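You operate a simulated robot arm through the tools that you are given. There is no shell and no other tool. Be economical: measure what you need, move in short steps, check, and stop when the job is done.

You run a simulated two-armed robot. Do the job below in one go: nothing can be reset, and whatever is moved stays where it is left.

Task
On the top of the check bench, fold the white cloth in half, so that it is half as long.

The check looks at the end state, three seconds after you hand in, the way a careful person would. Anything else that was tipped, shoved, dropped, spilled or broken makes it a failure. Flat cloth is picked up by pressing the open fingertips on it (5 to 10 N) and closing them slowly along it; thin cloth reads only 2 to 8 mm in the jaws.

Robot
Two 7-joint arms with two-finger parallel grippers on one trunk, on a base that drives. Base frame: it is fixed to the floor where the robot stands at the start and does not move with it; the origin is under the middle of the robot, x ahead of it, y to its left, z up. Units: m, degrees, N and s.
The left shoulder is at the start at [0.07, 0.163, 1.12], the right one opposite. Places, roughly: top of the check bench [0.7, -0.1, 0.9]. Payload 3.43 kg a hand.
The TCP of each hand is the grasp point between the finger pads, 0.034 m short of the fingertips. In the tool frame z runs along the fingers and y along their closing line. The gripper opens to 0.128 m. The fingers are 0.024 m wide and 0.012 m thick; the gripper's body (0.048 by 0.13 m) begins 0.096 m behind the TCP.
Orientation is that of the tool frame in the base frame, as a unit quaternion [x, y, z, w]. With the fingers straight down and closing along the base's y, the tool's x points along the base's -x, its y along +y and its z along -z.

Tools
- The arms move only by the tool move_arm. It takes "left_motion", "right_motion" or both (then of equal length, played together; a hand with none holds still); each is a list of rows, each a list of 3 entries, a list of its own where there are three numbers: the shift along the tool's x, y, z in m, then the turn, a rotation vector about the tool's x, y, z in degrees, then the opening in per cent of the stroke, from 0 (shut) to 100 (fully open). In form: [[[dx, dy, dz], [rx, ry, rz], gripper], ...]. A call has 1 to 20 rows; each row shifts and turns the commanded pose from where the row before left it, along the tool's axes as they then stand. A row lasts 0.2 s, in which the tool goes at most 0.05 m and 8.6 degrees; a call with a longer step from one row to the next is refused whole, and so is a gripper value outside its range. Where a pose cannot be reached the arm comes as near as it can. A force on the tool above 40 N (or 10 N above the force at the start of the call, whichever is more), or a blocked arm, ends the call early, and 0.2 s more pass. Each finger travels about 0.153 m/s and halts on what it meets, pressing with about 25 N; the grip force reading is that of the motor and also rises with nothing between the fingers. The clock runs only during rows and for 0.2 s after the last one: add rows that do not move to give the fingers time. The reply holds the time, the measured pose of the TCP, the force on the tool along the base axes, the opening and the grip force, in the units named above and with some noise.
- Cameras (640 x 400 px; columns grow to the right, rows downward): "scene" is now at [0.1404, 0.0138, 1.3494]; the picture's right is [0.16, -0.99, 0.00], its down [-0.56, -0.09, -0.82] and it looks along [0.81, 0.13, -0.57] (base axes); focal length 234 px, centre (320, 200). "left" rides on the left gripper at [0.076, 0.011, -0.16] in its tool frame; the picture's right is [-0.15, 0.99, 0.00], its down [-0.88, -0.13, -0.46] and it looks along [-0.45, -0.07, 0.89] (tool axes); focal length 234 px, centre (320, 200). "right" rides on the right gripper at [0.076, -0.011, -0.16] in its tool frame; the picture's right is [0.15, 0.99, 0.00], its down [-0.88, 0.13, -0.46] and it looks along [-0.45, 0.07, 0.89] (tool axes); focal length 234 px, centre (320, 200). There is no depth. A picture from a camera that has moved, and an enlarged one, comes with that camera's place and axes in the base frame and with its lens.
- camera(camera): a new picture of that camera. It takes no simulated time.
- slide_trunk(by): slides the trunk up (or, below 0, down) by that many m; the arms and the scene camera ride with it, the base frame stays. It gives what a move gives, with no picture.
- base_move(legs): drives the robot by 1 to 6 legs, each [ahead, left, turn to the left] in m, m and degrees, along the robot's own axes; the way and the turn of a leg run together, so that a leg with both is an arc; at most 1.5 m and 180 degrees a leg. The arms and the cameras ride along, it lands a little off, and it stops where it bumps. It gives what a move gives.
- turn_head(pan, tilt): turns the head with the scene camera to pan (to the left, within 86 degrees either way) and tilt (down, from -29 to 69), counted from straight ahead of the robot. It gives what a move gives.
- inspect(camera, box): a new picture of the part [left, top, right, bottom] of that camera's present view, enlarged. It takes no simulated time.
- hand_in(): hands the job in; it is judged then, once.

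Work in short steps. Places have to be worked out from the pictures, the camera data and where the tool is seen: move nearer, look again, correct. Check each grasp and each placing, and mend what went wrong. You have 120 turns and 88 pictures in all, those below and enlarged ones among them. Open the grippers and draw the arms clear of the work before you hand the job in, unless the task says otherwise; then end with one line.

The tools are called after "Call:" by a JSON object that holds its "api" and its "payload". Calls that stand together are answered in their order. move_arm: Moves the arms, as the interface text tells. Its arguments: {"type":"object","properties":{"left_motion":{"type":"array","items":{"type":"array"}},"right_motion":{"type":"array","items":{"type":"array"}}},"required":[]} The other tools are called the same way: slide_trunk (by) slides the trunk up or down; base_move (legs) drives the base; turn_head (pan, tilt) turns the head that bears the scene camera; camera (camera) takes a picture; inspect (camera, box) takes an enlarged picture of a part of a camera's view; hand_in () hands the job in.

At the start:

```text
clock: 0.0
left_tool_pos: [0.6678, 0.2718, 1.0956]
left_tcp_rot: [-0.001, 1.0, 0.0, 0.0]
left_force: [-0.5, 0.1, 0.0]
left_finger_gap: 0.1281
left_grip_force: 0.1
right_tool_pos: [0.6792, -0.2824, 1.1013]
right_tcp_rot: [0.0, 1.0, 0.0, 0.0]
right_force: [0.0, 0.3, -1.3]
right_finger_gap: 0.1282
right_grip_force: 0.0
trunk travel left (down, up): [-0.6, 0.34]
robot x, y, heading: [0.002, -0.0029, -0.1]
head pan, tilt: [9.2, 34.4]
```

scene: 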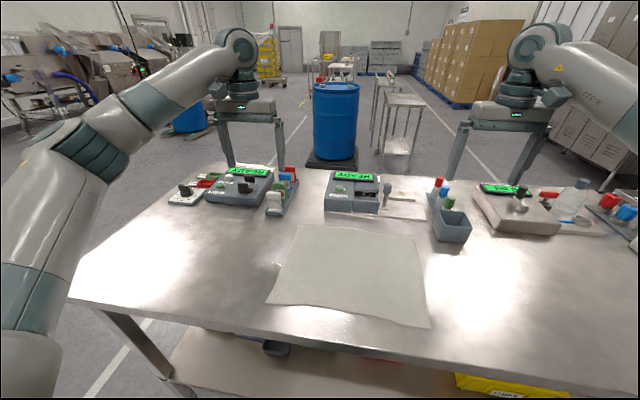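
right: 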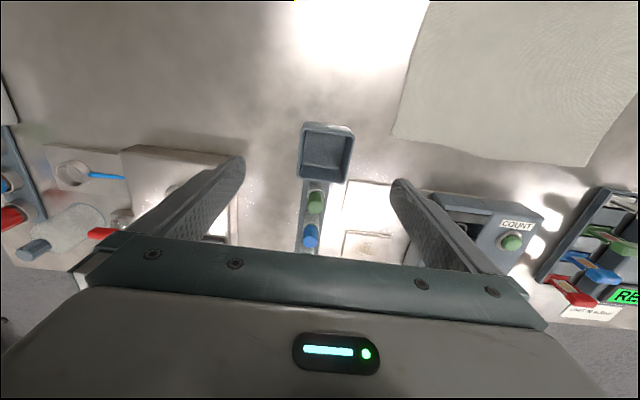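
left: 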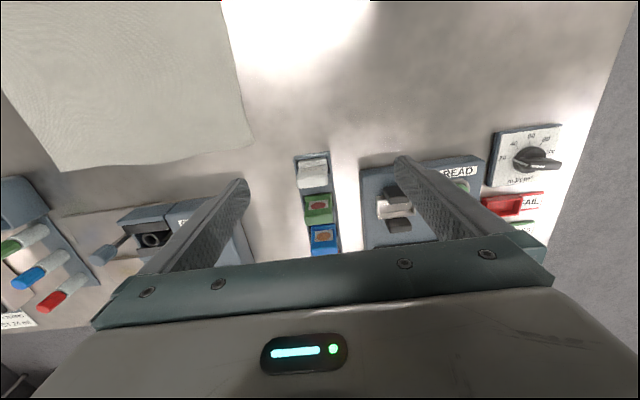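

From the three views I triangulate the cloth at about z 0.885. Its corners are roughly far-left (0.655, 0.166), far-right (0.665, -0.17), near-right (0.406, -0.16) and near-left (0.40, 0.168). The long side runs along y, so I will bring the left edge over to the right edge. The left hand takes the far-left corner and the right hand the near-left one. First I hover both.

Call:
{"api": "move_arm", "payload": {"left_motion": [[[0.003, -0.01, 0.006], [0, 0, 0], 40], [[0.003, -0.01, 0.006], [0, 0, 0], 40], [[0.003, -0.01, 0.006], [0, 0, 0], 40], [[0.003, -0.01, 0.006], [0, 0, 0], 40], [[0.003, -0.01, 0.006], [0, 0, 0], 40], [[0.003, -0.01, 0.006], [0, 0, 0], 40], [[0.003, -0.01, 0.006], [0, 0, 0], 40], [[0.003, -0.01, 0.006], [0, 0, 0], 40], [[0.003, -0.01, 0.006], [0, 0, 0], 40], [[0.003, -0.01, 0.006], [0, 0, 0], 40], [[0.003, -0.01, 0.006], [0, 0, 0], 40], [[0, -0.01, 0.006], [0, 0, 0], 40]], "right_motion": [[[0.04, 0.01, 0], [0, 0, 0], 40], [[0.04, 0.02, 0], [0, 0, 0], 40], [[0.04, 0.025, 0], [0, 0, 0], 40], [[0.035, 0.035, 0], [0, 0, 0], 40], [[0.03, 0.038, 0.005], [0, 0, 0], 40], [[0.03, 0.038, 0.01], [0, 0, 0], 40], [[0.024, 0.04, 0.01], [0, 0, 0], 40], [[0.02, 0.042, 0.01], [0, 0, 0], 40], [[0, 0.046, 0.01], [0, 0, 0], 40], [[0, 0.046, 0.01], [0, 0, 0], 40], [[0, 0.046, 0.01], [0, 0, 0], 40], [[0, 0.046, 0.01], [0, 0, 0], 40]]}}

Call:
{"api": "camera", "payload": {"camera": "scene"}}

Call:
{"api": "camera", "payload": {"camera": "left"}}

Call:
{"api": "camera", "payload": {"camera": "right"}}

```text
clock: 2.6
left_tool_pos: [0.6358, 0.1522, 1.0219]
left_tcp_rot: [-0.001, 1.0, -0.001, -0.001]
left_force: [-0.5, 0.5, -0.1]
left_finger_gap: 0.0511
left_grip_force: 0.1
right_tool_pos: [0.4191, 0.149, 1.0242]
right_tcp_rot: [0.0, 1.0, -0.001, 0.0]
right_force: [-0.9, 0.1, -0.1]
right_finger_gap: 0.0509
right_grip_force: 0.1
trunk travel left (down, up): [-0.6, 0.34]
robot x, y, heading: [0.0029, 0.0012, 0.3]
head pan, tilt: [9.2, 34.4]
```

```text
84 pictures are left
camera scene: at [0.1406, 0.0156, 1.3493], right [0.16, -0.99, 0.0], down [-0.56, -0.09, -0.82], along [0.81, 0.13, -0.57], focal length 234 px, centre (320, 200)
```

scene: 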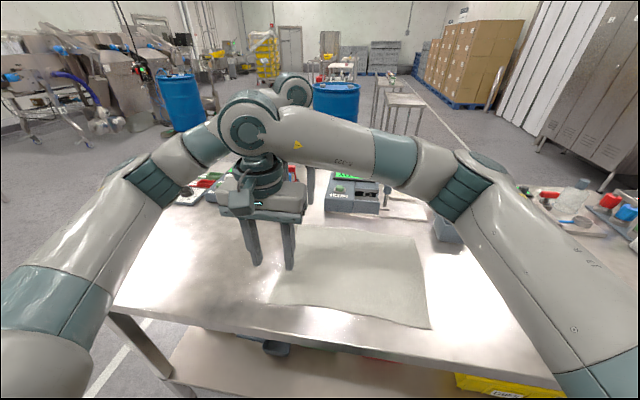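

```text
83 pictures are left
camera left: at [0.5601, 0.1643, 1.1817], right [0.15, 0.99, 0.0], down [0.88, -0.13, 0.45], along [0.45, -0.07, -0.89], focal length 234 px, centre (320, 200)
```

left: 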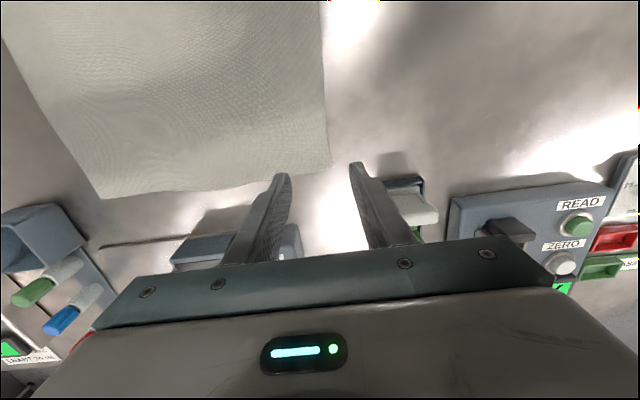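

```text
82 pictures are left
camera right: at [0.3428, 0.1385, 1.1843], right [-0.15, 0.99, 0.0], down [0.88, 0.13, 0.46], along [0.45, 0.07, -0.89], focal length 234 px, centre (320, 200)
```

right: 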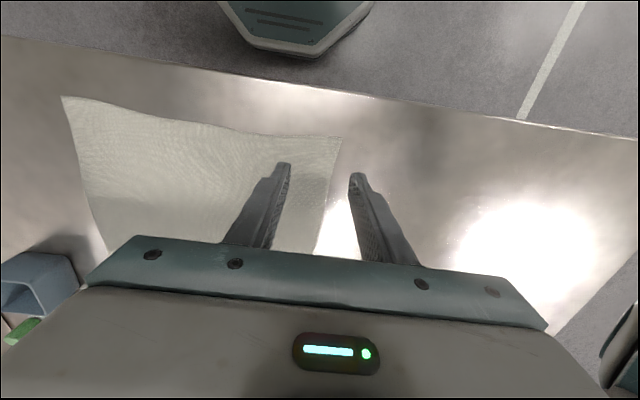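

Both hands reach. The wrist views put the left-edge corners at about (0.658, 0.165) and (0.402, 0.175). I go down to just above the cloth with a 4 cm opening, the outer finger just inside the edge.

Call:
{"api": "move_arm", "payload": {"left_motion": [[[0.002, -0.009, 0.02], [0, 0, 0], 31], [[0.002, -0.009, 0.02], [0, 0, 0], 31], [[0, 0, 0.02], [0, 0, 0], 31], [[0, 0, 0.02], [0, 0, 0], 31], [[0, 0, 0.012], [0, 0, 0], 31], [[0, 0, 0], [0, 0, 0], 31]], "right_motion": [[[-0.003, -0.004, 0.02], [0, 0, 0], 31], [[-0.003, -0.003, 0.02], [0, 0, 0], 31], [[0, 0, 0.02], [0, 0, 0], 31], [[0, 0, 0.02], [0, 0, 0], 31], [[0, 0, 0.012], [0, 0, 0], 31], [[0, 0, 0], [0, 0, 0], 31]]}}

Call:
{"api": "camera", "payload": {"camera": "left"}}

Call:
{"api": "camera", "payload": {"camera": "right"}}

```text
clock: 4.0
left_tool_pos: [0.6326, 0.1321, 0.9304]
left_tcp_rot: [-0.001, 1.0, 0.001, 0.0]
left_force: [-1.0, -1.1, -0.1]
left_finger_gap: 0.0399
left_grip_force: 0.1
right_tool_pos: [0.4265, 0.1421, 0.9338]
right_tcp_rot: [0.0, 1.0, 0.0, 0.0]
right_force: [1.1, 0.0, 0.1]
right_finger_gap: 0.0394
right_grip_force: 0.1
trunk travel left (down, up): [-0.6, 0.34]
robot x, y, heading: [0.0014, 0.0015, -0.0]
head pan, tilt: [9.2, 34.4]
```

```text
81 pictures are left
camera left: at [0.5552, 0.1441, 1.0902], right [0.15, 0.99, 0.0], down [0.88, -0.13, 0.46], along [0.45, -0.07, -0.89], focal length 234 px, centre (320, 200)
```

left: 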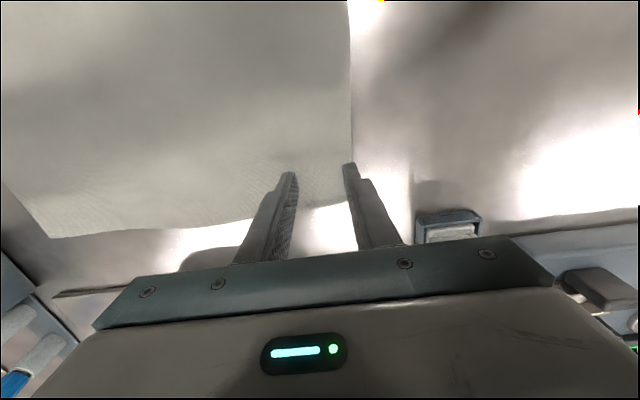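

```text
80 pictures are left
camera right: at [0.3489, 0.1307, 1.0934], right [-0.15, 0.99, 0.0], down [0.88, 0.13, 0.46], along [0.45, 0.07, -0.89], focal length 234 px, centre (320, 200)
```

right: 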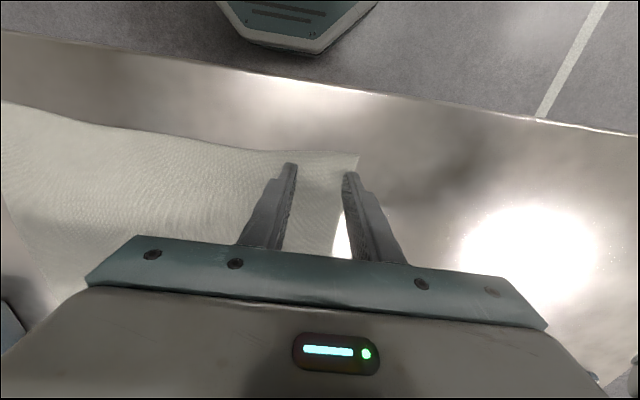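

Both outer tips sit on the cloth edge. Now I lower gently until I read contact.

Call:
{"api": "move_arm", "payload": {"left_motion": [[[0, -0.003, 0.003], [0, 0, 0], 31], [[0, 0, 0.003], [0, 0, 0], 31], [[0, 0, 0.003], [0, 0, 0], 31], [[0, 0, 0], [0, 0, 0], 31]], "right_motion": [[[0, 0, 0.004], [0, 0, 0], 31], [[0, 0, 0.004], [0, 0, 0], 31], [[0, 0, 0.004], [0, 0, 0], 31], [[0, 0, 0], [0, 0, 0], 31]]}}

```text
clock: 5.0
left_tool_pos: [0.6299, 0.1307, 0.9231]
left_tcp_rot: [0.0, 1.0, 0.0, -0.001]
left_force: [-0.2, -0.3, -0.6]
left_finger_gap: 0.0398
left_grip_force: 0.0
right_tool_pos: [0.4251, 0.1415, 0.9214]
right_tcp_rot: [0.0, 1.0, 0.0, 0.0]
right_force: [-0.6, 0.3, 0.6]
right_finger_gap: 0.0397
right_grip_force: 0.1
trunk travel left (down, up): [-0.6, 0.34]
robot x, y, heading: [0.0004, -0.0007, -0.0]
head pan, tilt: [9.2, 34.4]
```

No contact yet, so I go 4 mm further down.

Call:
{"api": "move_arm", "payload": {"left_motion": [[[0, 0, 0.002], [0, 0, 0], 31], [[0, 0, 0.002], [0, 0, 0], 31], [[0, 0, 0], [0, 0, 0], 31]], "right_motion": [[[0, 0, 0.002], [0, 0, 0], 31], [[0, 0, 0.002], [0, 0, 0], 31], [[0, 0, 0], [0, 0, 0], 31]]}}

```text
clock: 5.8
left_tool_pos: [0.6319, 0.1281, 0.9192]
left_tcp_rot: [0.0, 1.0, 0.0, 0.0]
left_force: [-0.5, 0.8, -0.1]
left_finger_gap: 0.0395
left_grip_force: 0.0
right_tool_pos: [0.4261, 0.1412, 0.9167]
right_tcp_rot: [0.0, 1.0, 0.0, 0.001]
right_force: [-0.1, 0.1, 0.6]
right_finger_gap: 0.0397
right_grip_force: 0.1
trunk travel left (down, up): [-0.6, 0.34]
robot x, y, heading: [-0.002, 0.0014, -0.1]
head pan, tilt: [9.2, 34.4]
```

Still free. I go another 4 mm down with each hand.

Call:
{"api": "move_arm", "payload": {"left_motion": [[[0, 0, 0.002], [0, 0, 0], 31], [[0, 0, 0.002], [0, 0, 0], 31], [[0, 0, 0], [0, 0, 0], 31]], "right_motion": [[[0, 0, 0.002], [0, 0, 0], 31], [[0, 0, 0.002], [0, 0, 0], 31], [[0, 0, 0], [0, 0, 0], 31]]}}

Call:
{"api": "inspect", "payload": {"camera": "left", "box": [200, 110, 440, 260]}}

Call:
{"api": "inspect", "payload": {"camera": "right", "box": [200, 110, 440, 260]}}

```text
clock: 6.6
left_tool_pos: [0.6305, 0.1292, 0.917]
left_tcp_rot: [0.0, 1.0, 0.0, 0.0]
left_force: [-0.1, 0.7, 0.4]
left_finger_gap: 0.0396
left_grip_force: 0.1
right_tool_pos: [0.4251, 0.1421, 0.9156]
right_tcp_rot: [0.001, 1.0, 0.001, 0.001]
right_force: [4.4, 0.5, 23.5]
right_finger_gap: 0.0398
right_grip_force: 0.1
trunk travel left (down, up): [-0.6, 0.34]
robot x, y, heading: [-0.0041, -0.0011, -0.2]
head pan, tilt: [9.2, 34.4]
```

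```text
2.67 times, centred on (320, 185) of left
camera zoom: at [0.5541, 0.141, 1.0751], right [0.15, 0.99, 0.0], down [0.88, -0.13, 0.46], along [0.45, -0.07, -0.89], focal length 624 px, centre (320, 240)
```

zoom: 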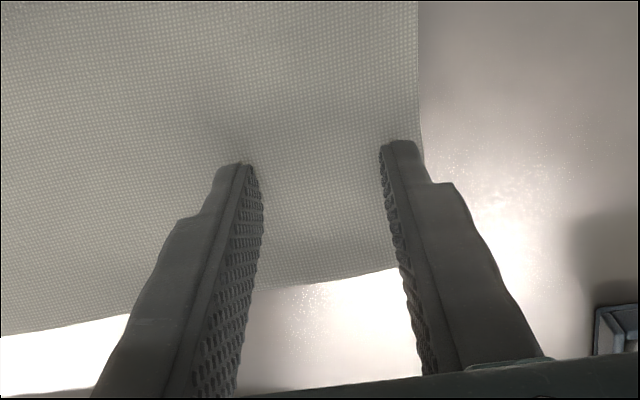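

```text
2.67 times, centred on (320, 185) of right
camera zoom: at [0.3481, 0.1298, 1.0749], right [-0.15, 0.99, 0.0], down [0.88, 0.13, 0.46], along [0.45, 0.07, -0.89], focal length 624 px, centre (320, 240)
```

zoom: 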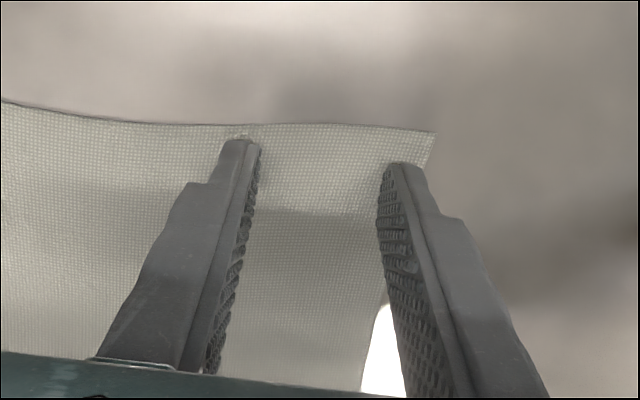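

The right hand presses 23 N, so I raise it about 1.5 mm. The left hand goes down in 1 mm steps.

Call:
{"api": "move_arm", "payload": {"left_motion": [[[0, 0, 0.001], [0, 0, 0], 31], [[0, 0, 0.001], [0, 0, 0], 31], [[0, 0, 0], [0, 0, 0], 31]], "right_motion": [[[0, 0, -0.001], [0, 0, 0], 31], [[0, 0, -0.0003], [0, 0, 0], 31], [[0, 0, 0], [0, 0, 0], 31]]}}

```text
clock: 7.4
left_tool_pos: [0.6305, 0.1294, 0.9153]
left_tcp_rot: [-0.001, 1.0, -0.001, 0.002]
left_force: [0.1, -0.3, 15.9]
left_finger_gap: 0.0398
left_grip_force: 0.1
right_tool_pos: [0.4238, 0.1424, 0.9152]
right_tcp_rot: [-0.001, 1.0, 0.001, 0.0]
right_force: [5.0, 1.2, 14.0]
right_finger_gap: 0.0398
right_grip_force: 0.0
trunk travel left (down, up): [-0.6, 0.34]
robot x, y, heading: [0.0013, 0.0002, 0.0]
head pan, tilt: [9.2, 34.4]
```

Both hands press about 15 N. I ease off 0.8 mm each to get near 8 N, then close slowly.

Call:
{"api": "move_arm", "payload": {"left_motion": [[[0, 0, -0.0008], [0, 0, 0], 31], [[0, 0, 0], [0, 0, 0], 31], [[0, 0, 0], [0, 0, 0], 29], [[0, 0, 0], [0, 0, 0], 27], [[0, 0, 0], [0, 0, 0], 25], [[0, 0, 0], [0, 0, 0], 23], [[0, 0, 0], [0, 0, 0], 21], [[0, 0, 0], [0, 0, 0], 19], [[0, 0, 0], [0, 0, 0], 17], [[0, 0, 0], [0, 0, 0], 15], [[0, 0, 0], [0, 0, 0], 13], [[0, 0, 0], [0, 0, 0], 11], [[0, 0, 0], [0, 0, 0], 9], [[0, 0, 0], [0, 0, 0], 7], [[0, 0, 0], [0, 0, 0], 5], [[0, 0, 0], [0, 0, 0], 3], [[0, 0, 0], [0, 0, 0], 1], [[0, 0, 0], [0, 0, 0], 0], [[0, 0, 0], [0, 0, 0], 0]], "right_motion": [[[0, 0, -0.0006], [0, 0, 0], 31], [[0, 0, 0], [0, 0, 0], 31], [[0, 0, 0], [0, 0, 0], 29], [[0, 0, 0], [0, 0, 0], 27], [[0, 0, 0], [0, 0, 0], 25], [[0, 0, 0], [0, 0, 0], 23], [[0, 0, 0], [0, 0, 0], 21], [[0, 0, 0], [0, 0, 0], 19], [[0, 0, 0], [0, 0, 0], 17], [[0, 0, 0], [0, 0, 0], 15], [[0, 0, 0], [0, 0, 0], 13], [[0, 0, 0], [0, 0, 0], 11], [[0, 0, 0], [0, 0, 0], 9], [[0, 0, 0], [0, 0, 0], 7], [[0, 0, 0], [0, 0, 0], 5], [[0, 0, 0], [0, 0, 0], 3], [[0, 0, 0], [0, 0, 0], 1], [[0, 0, 0], [0, 0, 0], 0], [[0, 0, 0], [0, 0, 0], 0]]}}

Call:
{"api": "inspect", "payload": {"camera": "left", "box": [200, 110, 440, 260]}}

Call:
{"api": "inspect", "payload": {"camera": "right", "box": [200, 110, 440, 260]}}

```text
clock: 11.4
left_tool_pos: [0.6309, 0.1312, 0.9151]
left_tcp_rot: [-0.001, 1.0, 0.0, 0.0]
left_force: [-1.0, 2.8, 22.2]
left_finger_gap: 0.0029
left_grip_force: 25.3
right_tool_pos: [0.4239, 0.1422, 0.9163]
right_tcp_rot: [0.0, 1.0, 0.0, 0.001]
right_force: [1.4, -0.7, 2.6]
right_finger_gap: 0.0027
right_grip_force: 25.0
trunk travel left (down, up): [-0.6, 0.34]
robot x, y, heading: [0.0034, -0.0013, -0.2]
head pan, tilt: [9.2, 34.4]
```

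```text
2.67 times, centred on (320, 185) of left
camera zoom: at [0.553, 0.1419, 1.0744], right [0.15, 0.99, 0.0], down [0.88, -0.13, 0.46], along [0.45, -0.07, -0.89], focal length 624 px, centre (320, 240)
```

zoom: 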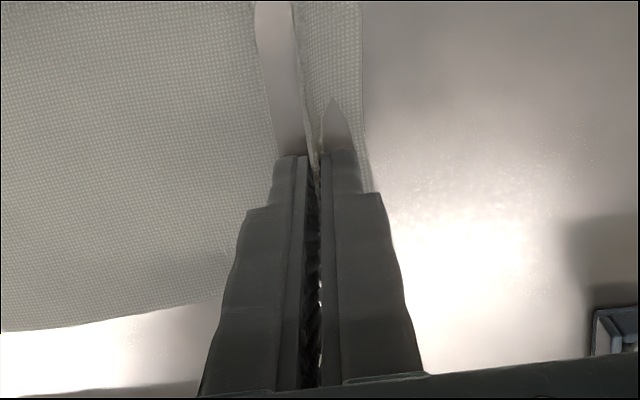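

```text
2.67 times, centred on (320, 185) of right
camera zoom: at [0.3467, 0.1303, 1.0753], right [-0.15, 0.99, 0.0], down [0.88, 0.13, 0.46], along [0.45, 0.07, -0.89], focal length 624 px, centre (320, 240)
```

zoom: 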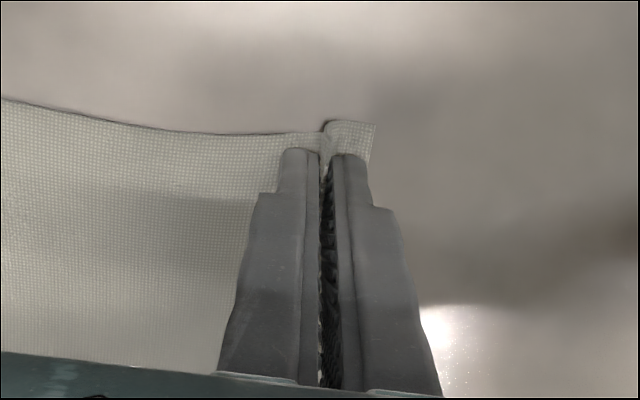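

Both hands show a pinched ridge with a gap of about 2.8 mm. I lift 5 cm, drifting 2 cm to the right, and check that the cloth comes along.

Call:
{"api": "move_arm", "payload": {"left_motion": [[[0, 0, -0.01], [0, 0, 0], 0], [[0, -0.005, -0.01], [0, 0, 0], 0], [[0, -0.005, -0.01], [0, 0, 0], 0], [[0, -0.005, -0.01], [0, 0, 0], 0], [[0, -0.005, -0.01], [0, 0, 0], 0], [[0, 0, 0], [0, 0, 0], 0]], "right_motion": [[[0, 0, -0.01], [0, 0, 0], 0], [[0, -0.005, -0.01], [0, 0, 0], 0], [[0, -0.005, -0.01], [0, 0, 0], 0], [[0, -0.005, -0.01], [0, 0, 0], 0], [[0, -0.005, -0.01], [0, 0, 0], 0], [[0, 0, 0], [0, 0, 0], 0]]}}

Call:
{"api": "camera", "payload": {"camera": "scene"}}

Call:
{"api": "camera", "payload": {"camera": "right"}}

Call:
{"api": "camera", "payload": {"camera": "left"}}

```text
clock: 12.8
left_tool_pos: [0.6322, 0.1108, 0.964]
left_tcp_rot: [-0.001, 1.0, 0.0, 0.0]
left_force: [-1.8, -0.1, 0.2]
left_finger_gap: 0.0025
left_grip_force: 25.5
right_tool_pos: [0.4261, 0.122, 0.9641]
right_tcp_rot: [0.0, 1.0, 0.001, 0.0]
right_force: [0.5, -0.3, -0.5]
right_finger_gap: 0.0024
right_grip_force: 24.8
trunk travel left (down, up): [-0.6, 0.34]
robot x, y, heading: [0.0029, -0.0012, -0.3]
head pan, tilt: [9.2, 34.4]
```

```text
75 pictures are left
camera scene: at [0.1407, 0.0142, 1.3493], right [0.16, -0.99, 0.0], down [-0.56, -0.09, -0.82], along [0.81, 0.13, -0.57], focal length 234 px, centre (320, 200)
```

scene: 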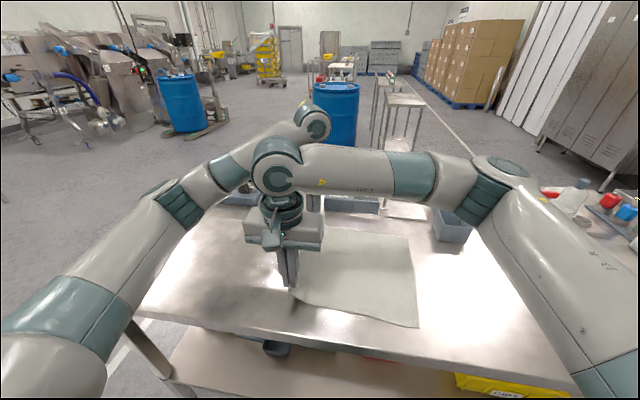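

```text
74 pictures are left
camera right: at [0.3489, 0.1103, 1.1238], right [-0.15, 0.99, 0.0], down [0.88, 0.13, 0.46], along [0.45, 0.07, -0.89], focal length 234 px, centre (320, 200)
```

right: 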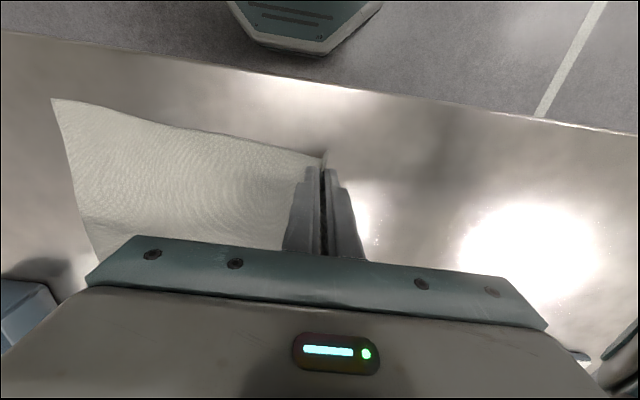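

```text
73 pictures are left
camera left: at [0.5557, 0.1227, 1.1231], right [0.15, 0.99, 0.0], down [0.88, -0.13, 0.45], along [0.45, -0.07, -0.89], focal length 234 px, centre (320, 200)
```

left: 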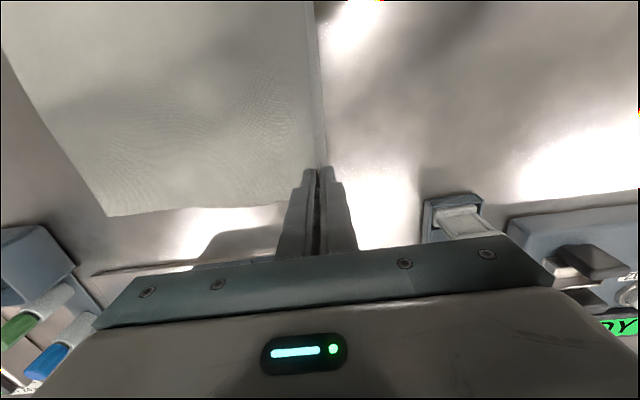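

Both corners came up, but about 1.7 cm of flap hangs beyond each pinch. That would leave a hem on the folded edge. I lay it back down and will regrip with a narrower pinch right at the edge.

Call:
{"api": "move_arm", "payload": {"left_motion": [[[0, 0.006, 0.012], [0, 0, 0], 0], [[0, 0.006, 0.012], [0, 0, 0], 0], [[0, 0.006, 0.012], [0, 0, 0], 0], [[0, 0.005, 0.009], [0, 0, 0], 0], [[0, 0, 0], [0, 0, 0], 10], [[0, 0, 0], [0, 0, 0], 20], [[0, 0, 0], [0, 0, 0], 31], [[0, 0, 0], [0, 0, 0], 31], [[0, 0, -0.01], [0, 0, 0], 31], [[0, 0.0, -0.02], [0, 0, 0], 31], [[0, 0.0, -0.02], [0, 0, 0], 31], [[0, 0.0, 0], [0, 0, 0], 31]], "right_motion": [[[0, 0.006, 0.012], [0, 0, 0], 0], [[0, 0.006, 0.012], [0, 0, 0], 0], [[0, 0.006, 0.012], [0, 0, 0], 0], [[0, 0.005, 0.009], [0, 0, 0], 0], [[0, 0, 0], [0, 0, 0], 10], [[0, 0, 0], [0, 0, 0], 20], [[0, 0, 0], [0, 0, 0], 31], [[0, 0, 0], [0, 0, 0], 31], [[0, 0, -0.01], [0, 0, 0], 31], [[0, 0.0, -0.02], [0, 0, 0], 31], [[0, 0.0, -0.02], [0, 0, 0], 31], [[0, 0.0, 0], [0, 0, 0], 31]]}}

Call:
{"api": "camera", "payload": {"camera": "right"}}

Call:
{"api": "camera", "payload": {"camera": "left"}}

```text
clock: 15.4
left_tool_pos: [0.6328, 0.1343, 0.968]
left_tcp_rot: [-0.001, 1.0, 0.0, -0.001]
left_force: [-0.3, 0.6, -0.2]
left_finger_gap: 0.0398
left_grip_force: 0.0
right_tool_pos: [0.4251, 0.1438, 0.9702]
right_tcp_rot: [0.0, 1.0, 0.0, 0.0]
right_force: [0.3, 0.0, 0.4]
right_finger_gap: 0.0396
right_grip_force: 0.1
trunk travel left (down, up): [-0.6, 0.34]
robot x, y, heading: [0.0005, 0.0042, -0.3]
head pan, tilt: [9.2, 34.4]
```

```text
72 pictures are left
camera right: at [0.3492, 0.1333, 1.1303], right [-0.15, 0.99, 0.0], down [0.88, 0.13, 0.46], along [0.45, 0.07, -0.89], focal length 234 px, centre (320, 200)
```

right: 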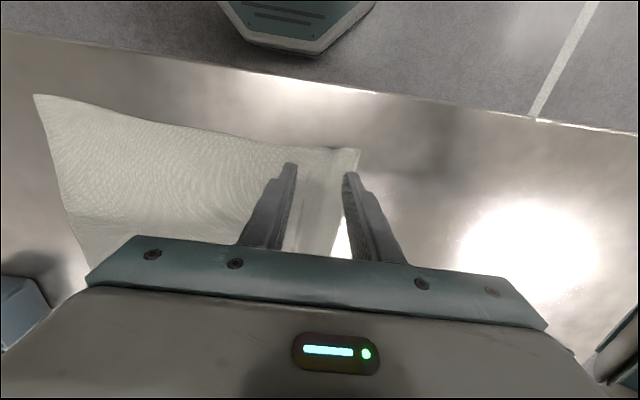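

```text
71 pictures are left
camera left: at [0.5572, 0.1451, 1.1272], right [0.14, 0.99, 0.0], down [0.88, -0.13, 0.45], along [0.45, -0.07, -0.89], focal length 234 px, centre (320, 200)
```

left: 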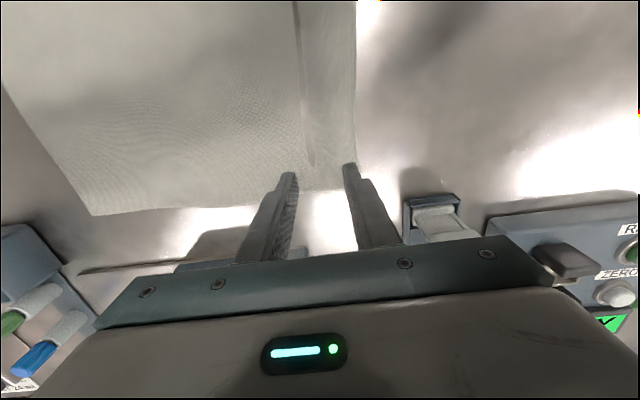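

The cloth lies flat again with its left edge at about y 0.171 (far) and 0.184 (near). I come down with a 2.4 cm opening, the outer finger just on the edge.

Call:
{"api": "move_arm", "payload": {"left_motion": [[[0, 0.009, 0.01], [0, 0, 0], 19], [[0, 0.009, 0.015], [0, 0, 0], 19], [[0, 0, 0.012], [0, 0, 0], 19], [[0, 0, 0.006], [0, 0, 0], 19], [[0, 0, 0], [0, 0, 0], 19]], "right_motion": [[[0, 0.011, 0.01], [0, 0, 0], 19], [[0, 0.011, 0.015], [0, 0, 0], 19], [[0, 0, 0.012], [0, 0, 0], 19], [[0, 0, 0.009], [0, 0, 0], 19], [[0, 0, 0], [0, 0, 0], 19]]}}

Call:
{"api": "inspect", "payload": {"camera": "left", "box": [200, 110, 440, 260]}}

Call:
{"api": "inspect", "payload": {"camera": "right", "box": [200, 110, 440, 260]}}

```text
clock: 16.6
left_tool_pos: [0.6317, 0.1503, 0.9254]
left_tcp_rot: [0.0, 1.0, 0.0, 0.001]
left_force: [0.0, 0.3, 0.6]
left_finger_gap: 0.0242
left_grip_force: 0.0
right_tool_pos: [0.4269, 0.1657, 0.9236]
right_tcp_rot: [0.0, 1.0, 0.0, 0.0]
right_force: [0.6, -0.4, 0.2]
right_finger_gap: 0.0242
right_grip_force: 0.0
trunk travel left (down, up): [-0.6, 0.34]
robot x, y, heading: [-0.0007, 0.0037, -0.2]
head pan, tilt: [9.2, 34.4]
```

```text
2.67 times, centred on (320, 185) of left
camera zoom: at [0.5556, 0.1616, 1.0841], right [0.15, 0.99, 0.0], down [0.88, -0.13, 0.46], along [0.45, -0.07, -0.89], focal length 624 px, centre (320, 240)
```

zoom: 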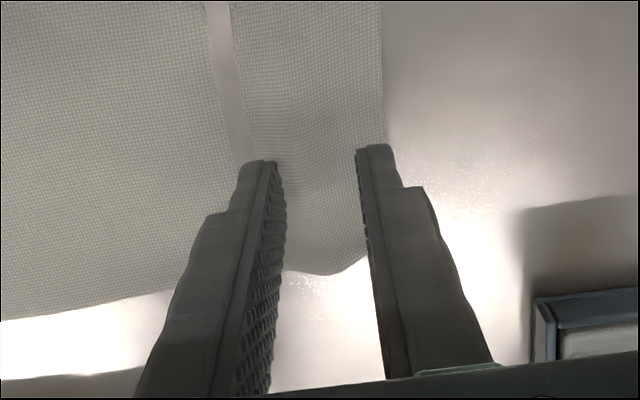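

```text
2.67 times, centred on (320, 185) of right
camera zoom: at [0.3495, 0.1552, 1.0842], right [-0.15, 0.99, 0.0], down [0.88, 0.13, 0.46], along [0.45, 0.07, -0.89], focal length 624 px, centre (320, 240)
```

zoom: 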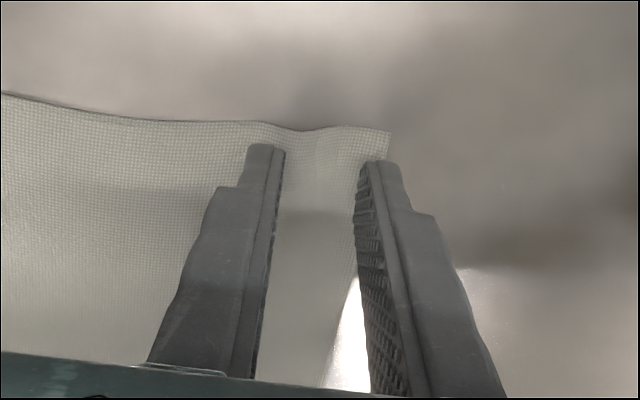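

The outer tips straddle the edge as planned. I come down to contact.

Call:
{"api": "move_arm", "payload": {"left_motion": [[[0, 0, 0.004], [0, 0, 0], 19], [[0, 0, 0.004], [0, 0, 0], 19], [[0, 0, 0.001], [0, 0, 0], 19], [[0, 0, 0], [0, 0, 0], 19]], "right_motion": [[[0, 0, 0.004], [0, 0, 0], 19], [[0, 0, 0.003], [0, 0, 0], 19], [[0, 0, 0.0005], [0, 0, 0], 19], [[0, 0, 0], [0, 0, 0], 19]]}}

```text
clock: 17.6
left_tool_pos: [0.632, 0.1504, 0.9169]
left_tcp_rot: [0.0, 1.0, 0.0, -0.001]
left_force: [0.7, -0.2, 0.3]
left_finger_gap: 0.0243
left_grip_force: 0.1
right_tool_pos: [0.4272, 0.1672, 0.9164]
right_tcp_rot: [0.0, 1.0, 0.0, 0.0]
right_force: [0.0, 0.6, -0.3]
right_finger_gap: 0.0243
right_grip_force: 0.0
trunk travel left (down, up): [-0.6, 0.34]
robot x, y, heading: [0.0004, -0.0028, 0.1]
head pan, tilt: [9.2, 34.4]
```

No contact yet; 1.5 mm more with each hand.

Call:
{"api": "move_arm", "payload": {"left_motion": [[[0, 0, 0.001], [0, 0, 0], 19], [[0, 0, 0.0005], [0, 0, 0], 19], [[0, 0, 0], [0, 0, 0], 19]], "right_motion": [[[0, 0, 0.001], [0, 0, 0], 19], [[0, 0, 0.0005], [0, 0, 0], 19], [[0, 0, 0], [0, 0, 0], 19]]}}

```text
clock: 18.4
left_tool_pos: [0.6309, 0.1514, 0.9153]
left_tcp_rot: [0.0, 1.0, 0.001, 0.001]
left_force: [0.8, 1.3, 4.1]
left_finger_gap: 0.0245
left_grip_force: 0.1
right_tool_pos: [0.4266, 0.1661, 0.9167]
right_tcp_rot: [0.001, 1.0, 0.0, 0.0]
right_force: [0.3, 0.3, 3.1]
right_finger_gap: 0.0243
right_grip_force: 0.0
trunk travel left (down, up): [-0.6, 0.34]
robot x, y, heading: [-0.0012, -0.0017, -0.1]
head pan, tilt: [9.2, 34.4]
```

Contact reads 3 to 4 N. I add 0.4 mm to press about 7 N and close slowly.

Call:
{"api": "move_arm", "payload": {"left_motion": [[[0, 0, 0.0004], [0, 0, 0], 19], [[0, 0, 0], [0, 0, 0], 19], [[0, 0, 0], [0, 0, 0], 17], [[0, 0, 0], [0, 0, 0], 15], [[0, 0, 0], [0, 0, 0], 13], [[0, 0, 0], [0, 0, 0], 11], [[0, 0, 0], [0, 0, 0], 9], [[0, 0, 0], [0, 0, 0], 7], [[0, 0, 0], [0, 0, 0], 5], [[0, 0, 0], [0, 0, 0], 3], [[0, 0, 0], [0, 0, 0], 1], [[0, 0, 0], [0, 0, 0], 0], [[0, 0, 0], [0, 0, 0], 0]], "right_motion": [[[0, 0, 0.0005], [0, 0, 0], 19], [[0, 0, 0], [0, 0, 0], 19], [[0, 0, 0], [0, 0, 0], 17], [[0, 0, 0], [0, 0, 0], 15], [[0, 0, 0], [0, 0, 0], 13], [[0, 0, 0], [0, 0, 0], 11], [[0, 0, 0], [0, 0, 0], 9], [[0, 0, 0], [0, 0, 0], 7], [[0, 0, 0], [0, 0, 0], 5], [[0, 0, 0], [0, 0, 0], 3], [[0, 0, 0], [0, 0, 0], 1], [[0, 0, 0], [0, 0, 0], 0], [[0, 0, 0], [0, 0, 0], 0]]}}

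Call:
{"api": "inspect", "payload": {"camera": "left", "box": [200, 110, 440, 260]}}

Call:
{"api": "inspect", "payload": {"camera": "right", "box": [200, 110, 440, 260]}}

```text
clock: 21.2
left_tool_pos: [0.6306, 0.151, 0.915]
left_tcp_rot: [-0.001, 1.0, 0.0, 0.0]
left_force: [0.2, 0.5, 10.3]
left_finger_gap: 0.0
left_grip_force: 25.4
right_tool_pos: [0.4249, 0.1646, 0.9162]
right_tcp_rot: [0.0, 1.0, 0.001, 0.001]
right_force: [-0.3, -0.6, 8.8]
right_finger_gap: 0.0
right_grip_force: 25.2
trunk travel left (down, up): [-0.6, 0.34]
robot x, y, heading: [-0.0024, -0.0013, -0.0]
head pan, tilt: [9.2, 34.4]
```

```text
2.67 times, centred on (320, 185) of left
camera zoom: at [0.5538, 0.1622, 1.0747], right [0.15, 0.99, 0.0], down [0.88, -0.13, 0.46], along [0.45, -0.07, -0.89], focal length 624 px, centre (320, 240)
```

zoom: 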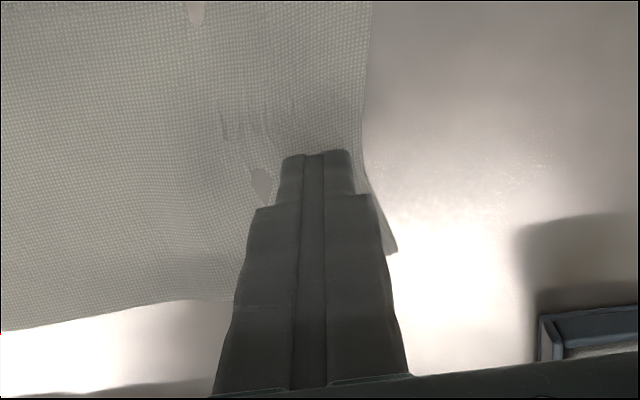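

```text
2.67 times, centred on (320, 185) of right
camera zoom: at [0.3479, 0.155, 1.0752], right [-0.15, 0.99, 0.0], down [0.88, 0.13, 0.46], along [0.45, 0.07, -0.89], focal length 624 px, centre (320, 240)
```

zoom: 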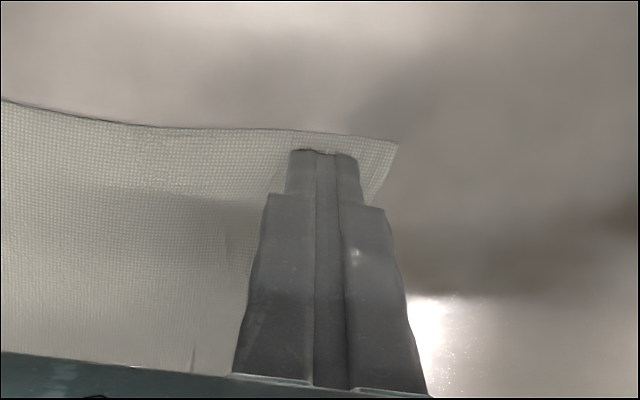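

The narrow pinch slipped off (gap 0). I lift a little, reopen to 4 cm as in the pinch that worked, and shift so the outer tips only just sit on the edge.

Call:
{"api": "move_arm", "payload": {"left_motion": [[[0, 0, -0.015], [0, 0, 0], 0], [[0, 0, -0.005], [0, 0, 0], 31], [[0, -0.005, 0], [0, 0, 0], 31], [[0, 0, 0.01], [0, 0, 0], 31], [[0, 0, 0.005], [0, 0, 0], 31], [[0, 0, 0], [0, 0, 0], 31]], "right_motion": [[[0, 0, -0.015], [0, 0, 0], 0], [[0, 0, -0.005], [0, 0, 0], 31], [[0, -0.002, 0], [0, 0, 0], 31], [[0, 0, 0.01], [0, 0, 0], 31], [[0, 0, 0.005], [0, 0, 0], 31], [[0, 0, 0], [0, 0, 0], 31]]}}

Call:
{"api": "inspect", "payload": {"camera": "left", "box": [200, 110, 440, 260]}}

Call:
{"api": "inspect", "payload": {"camera": "right", "box": [200, 110, 440, 260]}}

```text
clock: 22.6
left_tool_pos: [0.6312, 0.1451, 0.9197]
left_tcp_rot: [-0.001, 1.0, 0.0, -0.001]
left_force: [0.7, 0.3, -0.6]
left_finger_gap: 0.0399
left_grip_force: 0.1
right_tool_pos: [0.4257, 0.1649, 0.9203]
right_tcp_rot: [-0.001, 1.0, 0.0, -0.001]
right_force: [0.3, 0.0, 1.0]
right_finger_gap: 0.0399
right_grip_force: 0.2
trunk travel left (down, up): [-0.6, 0.34]
robot x, y, heading: [-0.0014, -0.0046, 0.1]
head pan, tilt: [9.2, 34.4]
```

```text
2.67 times, centred on (320, 185) of left
camera zoom: at [0.5545, 0.1569, 1.0783], right [0.15, 0.99, 0.0], down [0.88, -0.13, 0.46], along [0.45, -0.07, -0.89], focal length 624 px, centre (320, 240)
```

zoom: 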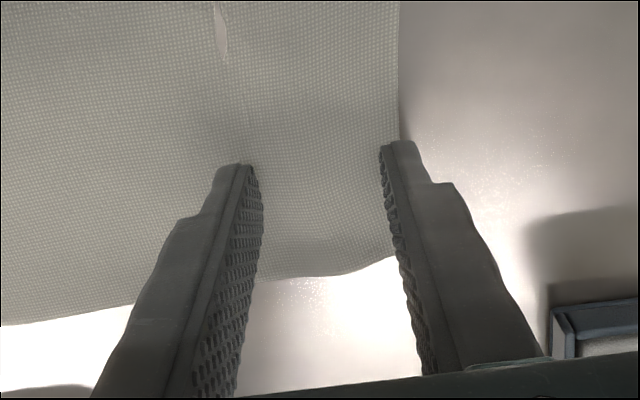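

```text
2.67 times, centred on (320, 185) of right
camera zoom: at [0.3487, 0.1533, 1.0796], right [-0.15, 0.99, 0.0], down [0.88, 0.13, 0.46], along [0.45, 0.07, -0.89], focal length 624 px, centre (320, 240)
```

zoom: 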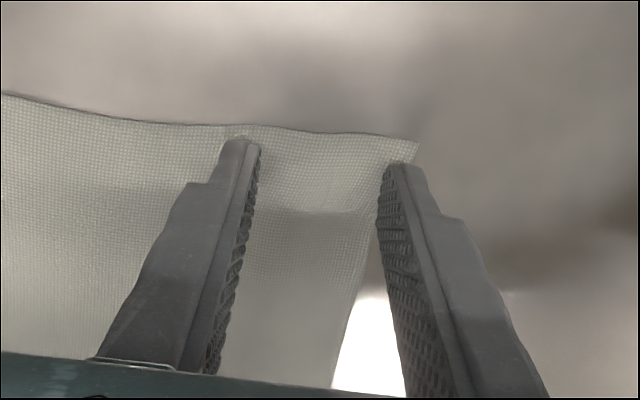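

The left tip straddles the edge, but the right one is almost off it. I shift the right hand inwards 5 mm and the left 2 mm, then press.

Call:
{"api": "move_arm", "payload": {"left_motion": [[[0, -0.002, 0], [0, 0, 0], 31], [[0, 0, 0.003], [0, 0, 0], 31], [[0, 0, 0.0015], [0, 0, 0], 31], [[0, 0, 0.0007], [0, 0, 0], 31], [[0, 0, 0], [0, 0, 0], 31]], "right_motion": [[[0, -0.005, 0], [0, 0, 0], 31], [[0, 0, 0.003], [0, 0, 0], 31], [[0, 0, 0.0015], [0, 0, 0], 31], [[0, 0, 0.0007], [0, 0, 0], 31], [[0, 0, 0], [0, 0, 0], 31]]}}

```text
clock: 23.8
left_tool_pos: [0.63, 0.1439, 0.9147]
left_tcp_rot: [-0.001, 1.0, 0.0, 0.0]
left_force: [1.2, 0.3, 6.3]
left_finger_gap: 0.0397
left_grip_force: 0.0
right_tool_pos: [0.4267, 0.1589, 0.9149]
right_tcp_rot: [0.0, 1.0, 0.0, 0.001]
right_force: [1.8, 0.6, 14.4]
right_finger_gap: 0.0398
right_grip_force: 0.0
trunk travel left (down, up): [-0.6, 0.34]
robot x, y, heading: [0.0015, -0.0022, -0.3]
head pan, tilt: [9.2, 34.4]
```

The left hand presses 6 N and the right 14 N. I trim both to about 9 N and close slowly.

Call:
{"api": "move_arm", "payload": {"left_motion": [[[0, 0, 0.0003], [0, 0, 0], 31], [[0, 0, 0], [0, 0, 0], 31], [[0, 0, 0], [0, 0, 0], 29], [[0, 0, 0], [0, 0, 0], 27], [[0, 0, 0], [0, 0, 0], 25], [[0, 0, 0], [0, 0, 0], 23], [[0, 0, 0], [0, 0, 0], 21], [[0, 0, 0], [0, 0, 0], 19], [[0, 0, 0], [0, 0, 0], 17], [[0, 0, 0], [0, 0, 0], 15], [[0, 0, 0], [0, 0, 0], 13], [[0, 0, 0], [0, 0, 0], 11], [[0, 0, 0], [0, 0, 0], 9], [[0, 0, 0], [0, 0, 0], 7], [[0, 0, 0], [0, 0, 0], 5], [[0, 0, 0], [0, 0, 0], 3], [[0, 0, 0], [0, 0, 0], 1], [[0, 0, 0], [0, 0, 0], 0], [[0, 0, 0], [0, 0, 0], 0]], "right_motion": [[[0, 0, -0.0004], [0, 0, 0], 31], [[0, 0, 0], [0, 0, 0], 31], [[0, 0, 0], [0, 0, 0], 29], [[0, 0, 0], [0, 0, 0], 27], [[0, 0, 0], [0, 0, 0], 25], [[0, 0, 0], [0, 0, 0], 23], [[0, 0, 0], [0, 0, 0], 21], [[0, 0, 0], [0, 0, 0], 19], [[0, 0, 0], [0, 0, 0], 17], [[0, 0, 0], [0, 0, 0], 15], [[0, 0, 0], [0, 0, 0], 13], [[0, 0, 0], [0, 0, 0], 11], [[0, 0, 0], [0, 0, 0], 9], [[0, 0, 0], [0, 0, 0], 7], [[0, 0, 0], [0, 0, 0], 5], [[0, 0, 0], [0, 0, 0], 3], [[0, 0, 0], [0, 0, 0], 1], [[0, 0, 0], [0, 0, 0], 0], [[0, 0, 0], [0, 0, 0], 0]]}}

Call:
{"api": "inspect", "payload": {"camera": "left", "box": [200, 110, 440, 260]}}

Call:
{"api": "inspect", "payload": {"camera": "right", "box": [200, 110, 440, 260]}}

```text
clock: 27.8
left_tool_pos: [0.6302, 0.1447, 0.9154]
left_tcp_rot: [-0.001, 1.0, 0.0, 0.001]
left_force: [0.1, 0.6, 15.0]
left_finger_gap: 0.0025
left_grip_force: 25.0
right_tool_pos: [0.4241, 0.1588, 0.9145]
right_tcp_rot: [0.001, 1.0, 0.0, 0.001]
right_force: [0.1, 0.0, 8.3]
right_finger_gap: 0.0025
right_grip_force: 24.6
trunk travel left (down, up): [-0.6, 0.34]
robot x, y, heading: [-0.0016, 0.0017, -0.2]
head pan, tilt: [9.2, 34.4]
```

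```text
2.67 times, centred on (320, 185) of left
camera zoom: at [0.5537, 0.1555, 1.0745], right [0.15, 0.99, 0.0], down [0.88, -0.13, 0.46], along [0.45, -0.07, -0.89], focal length 624 px, centre (320, 240)
```

zoom: 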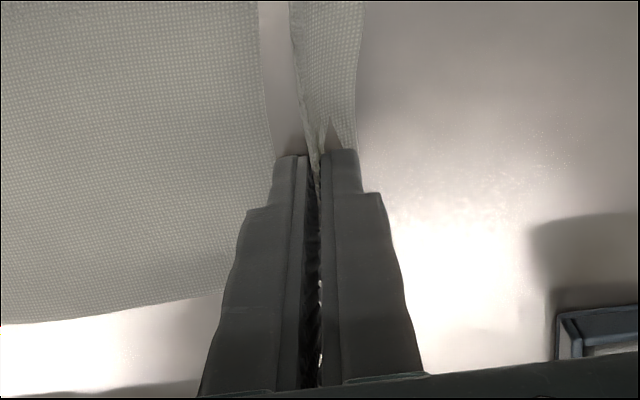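

```text
2.67 times, centred on (320, 185) of right
camera zoom: at [0.3472, 0.1478, 1.0751], right [-0.15, 0.99, 0.0], down [0.88, 0.13, 0.46], along [0.45, 0.07, -0.89], focal length 624 px, centre (320, 240)
```

zoom: 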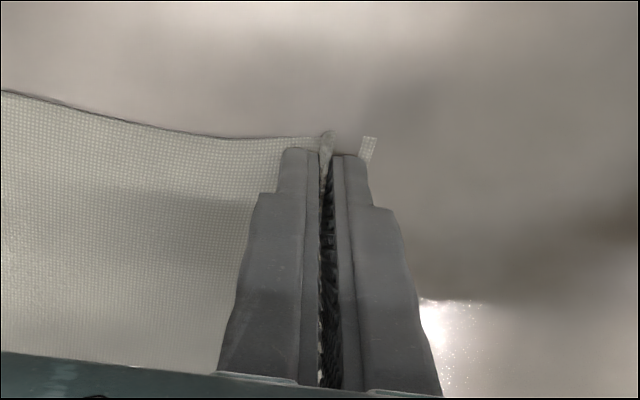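

Both hands hold again (2.5 mm gap) with only a short flap. I now carry the edge up along an arc to its top, both hands together, and look.

Call:
{"api": "move_arm", "payload": {"left_motion": [[[0, -0.001, -0.0136], [0, 0, 0], 0], [[0, -0.0032, -0.0136], [0, 0, 0], 0], [[0, -0.0056, -0.0127], [0, 0, 0], 0], [[0, -0.0069, -0.0126], [0, 0, 0], 0], [[0, -0.0092, -0.0109], [0, 0, 0], 0], [[0, -0.0106, -0.0108], [0, 0, 0], 0], [[0, -0.0123, -0.0084], [0, 0, 0], 0], [[0, -0.0134, -0.0083], [0, 0, 0], 0], [[0, -0.0147, -0.0053], [0, 0, 0], 0], [[0, -0.0154, -0.0052], [0, 0, 0], 0], [[0, -0.016, -0.0018], [0, 0, 0], 0], [[0, -0.0162, -0.0018], [0, 0, 0], 0]], "right_motion": [[[0, -0.001, -0.0136], [0, 0, 0], 0], [[0, -0.0032, -0.0136], [0, 0, 0], 0], [[0, -0.0056, -0.0127], [0, 0, 0], 0], [[0, -0.0069, -0.0126], [0, 0, 0], 0], [[0, -0.0092, -0.0109], [0, 0, 0], 0], [[0, -0.0106, -0.0108], [0, 0, 0], 0], [[0, -0.0123, -0.0084], [0, 0, 0], 0], [[0, -0.0134, -0.0083], [0, 0, 0], 0], [[0, -0.0147, -0.0053], [0, 0, 0], 0], [[0, -0.0154, -0.0052], [0, 0, 0], 0], [[0, -0.016, -0.0018], [0, 0, 0], 0], [[0, -0.0162, -0.0018], [0, 0, 0], 0]]}}

Call:
{"api": "camera", "payload": {"camera": "scene"}}

Call:
{"api": "camera", "payload": {"camera": "right"}}

Call:
{"api": "camera", "payload": {"camera": "left"}}

```text
clock: 30.4
left_tool_pos: [0.6325, 0.0181, 1.0195]
left_tcp_rot: [-0.001, 1.0, 0.002, 0.0]
left_force: [0.0, 0.4, -0.6]
left_finger_gap: 0.0024
left_grip_force: 25.0
right_tool_pos: [0.4256, 0.0335, 1.0203]
right_tcp_rot: [0.0, 1.0, 0.001, 0.001]
right_force: [-0.2, -0.1, 0.9]
right_finger_gap: 0.0026
right_grip_force: 24.9
trunk travel left (down, up): [-0.6, 0.34]
robot x, y, heading: [-0.0048, -0.0018, -0.1]
head pan, tilt: [9.2, 34.4]
```

```text
62 pictures are left
camera scene: at [0.1404, 0.0122, 1.3494], right [0.16, -0.99, 0.0], down [-0.56, -0.09, -0.82], along [0.81, 0.13, -0.57], focal length 234 px, centre (320, 200)
```

scene: 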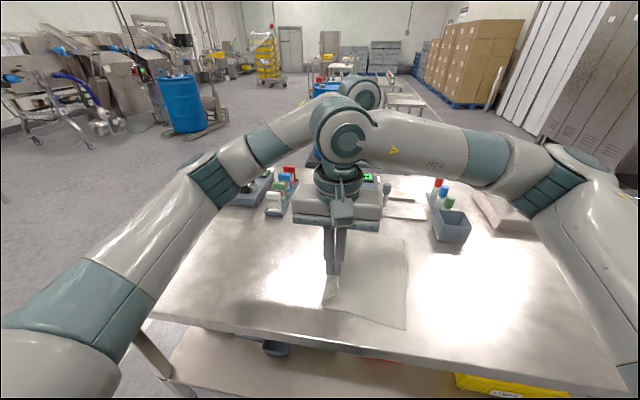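

```text
61 pictures are left
camera right: at [0.3493, 0.0223, 1.1794], right [-0.15, 0.99, 0.0], down [0.88, 0.13, 0.46], along [0.45, 0.07, -0.89], focal length 234 px, centre (320, 200)
```

right: 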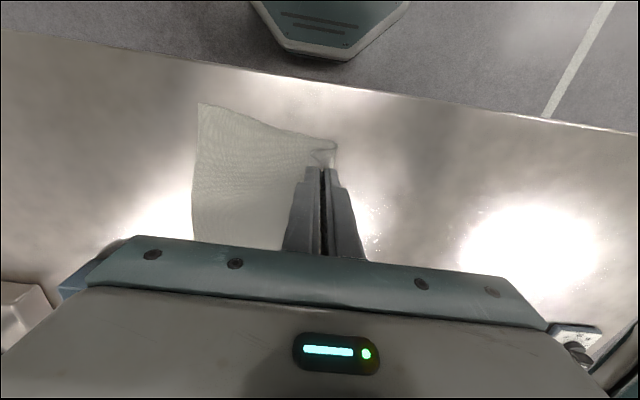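

```text
60 pictures are left
camera left: at [0.5555, 0.029, 1.1793], right [0.15, 0.99, 0.0], down [0.88, -0.13, 0.45], along [0.45, -0.07, -0.89], focal length 234 px, centre (320, 200)
```

left: 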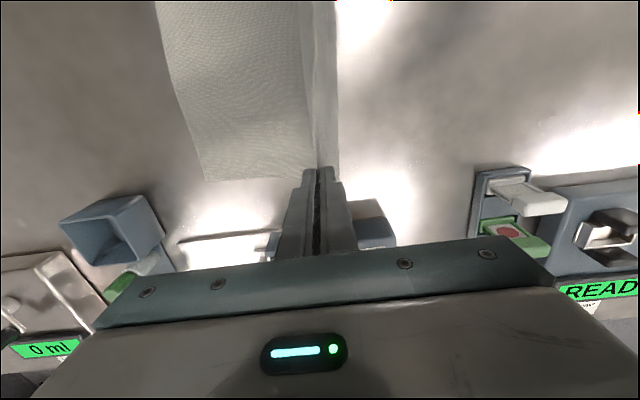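

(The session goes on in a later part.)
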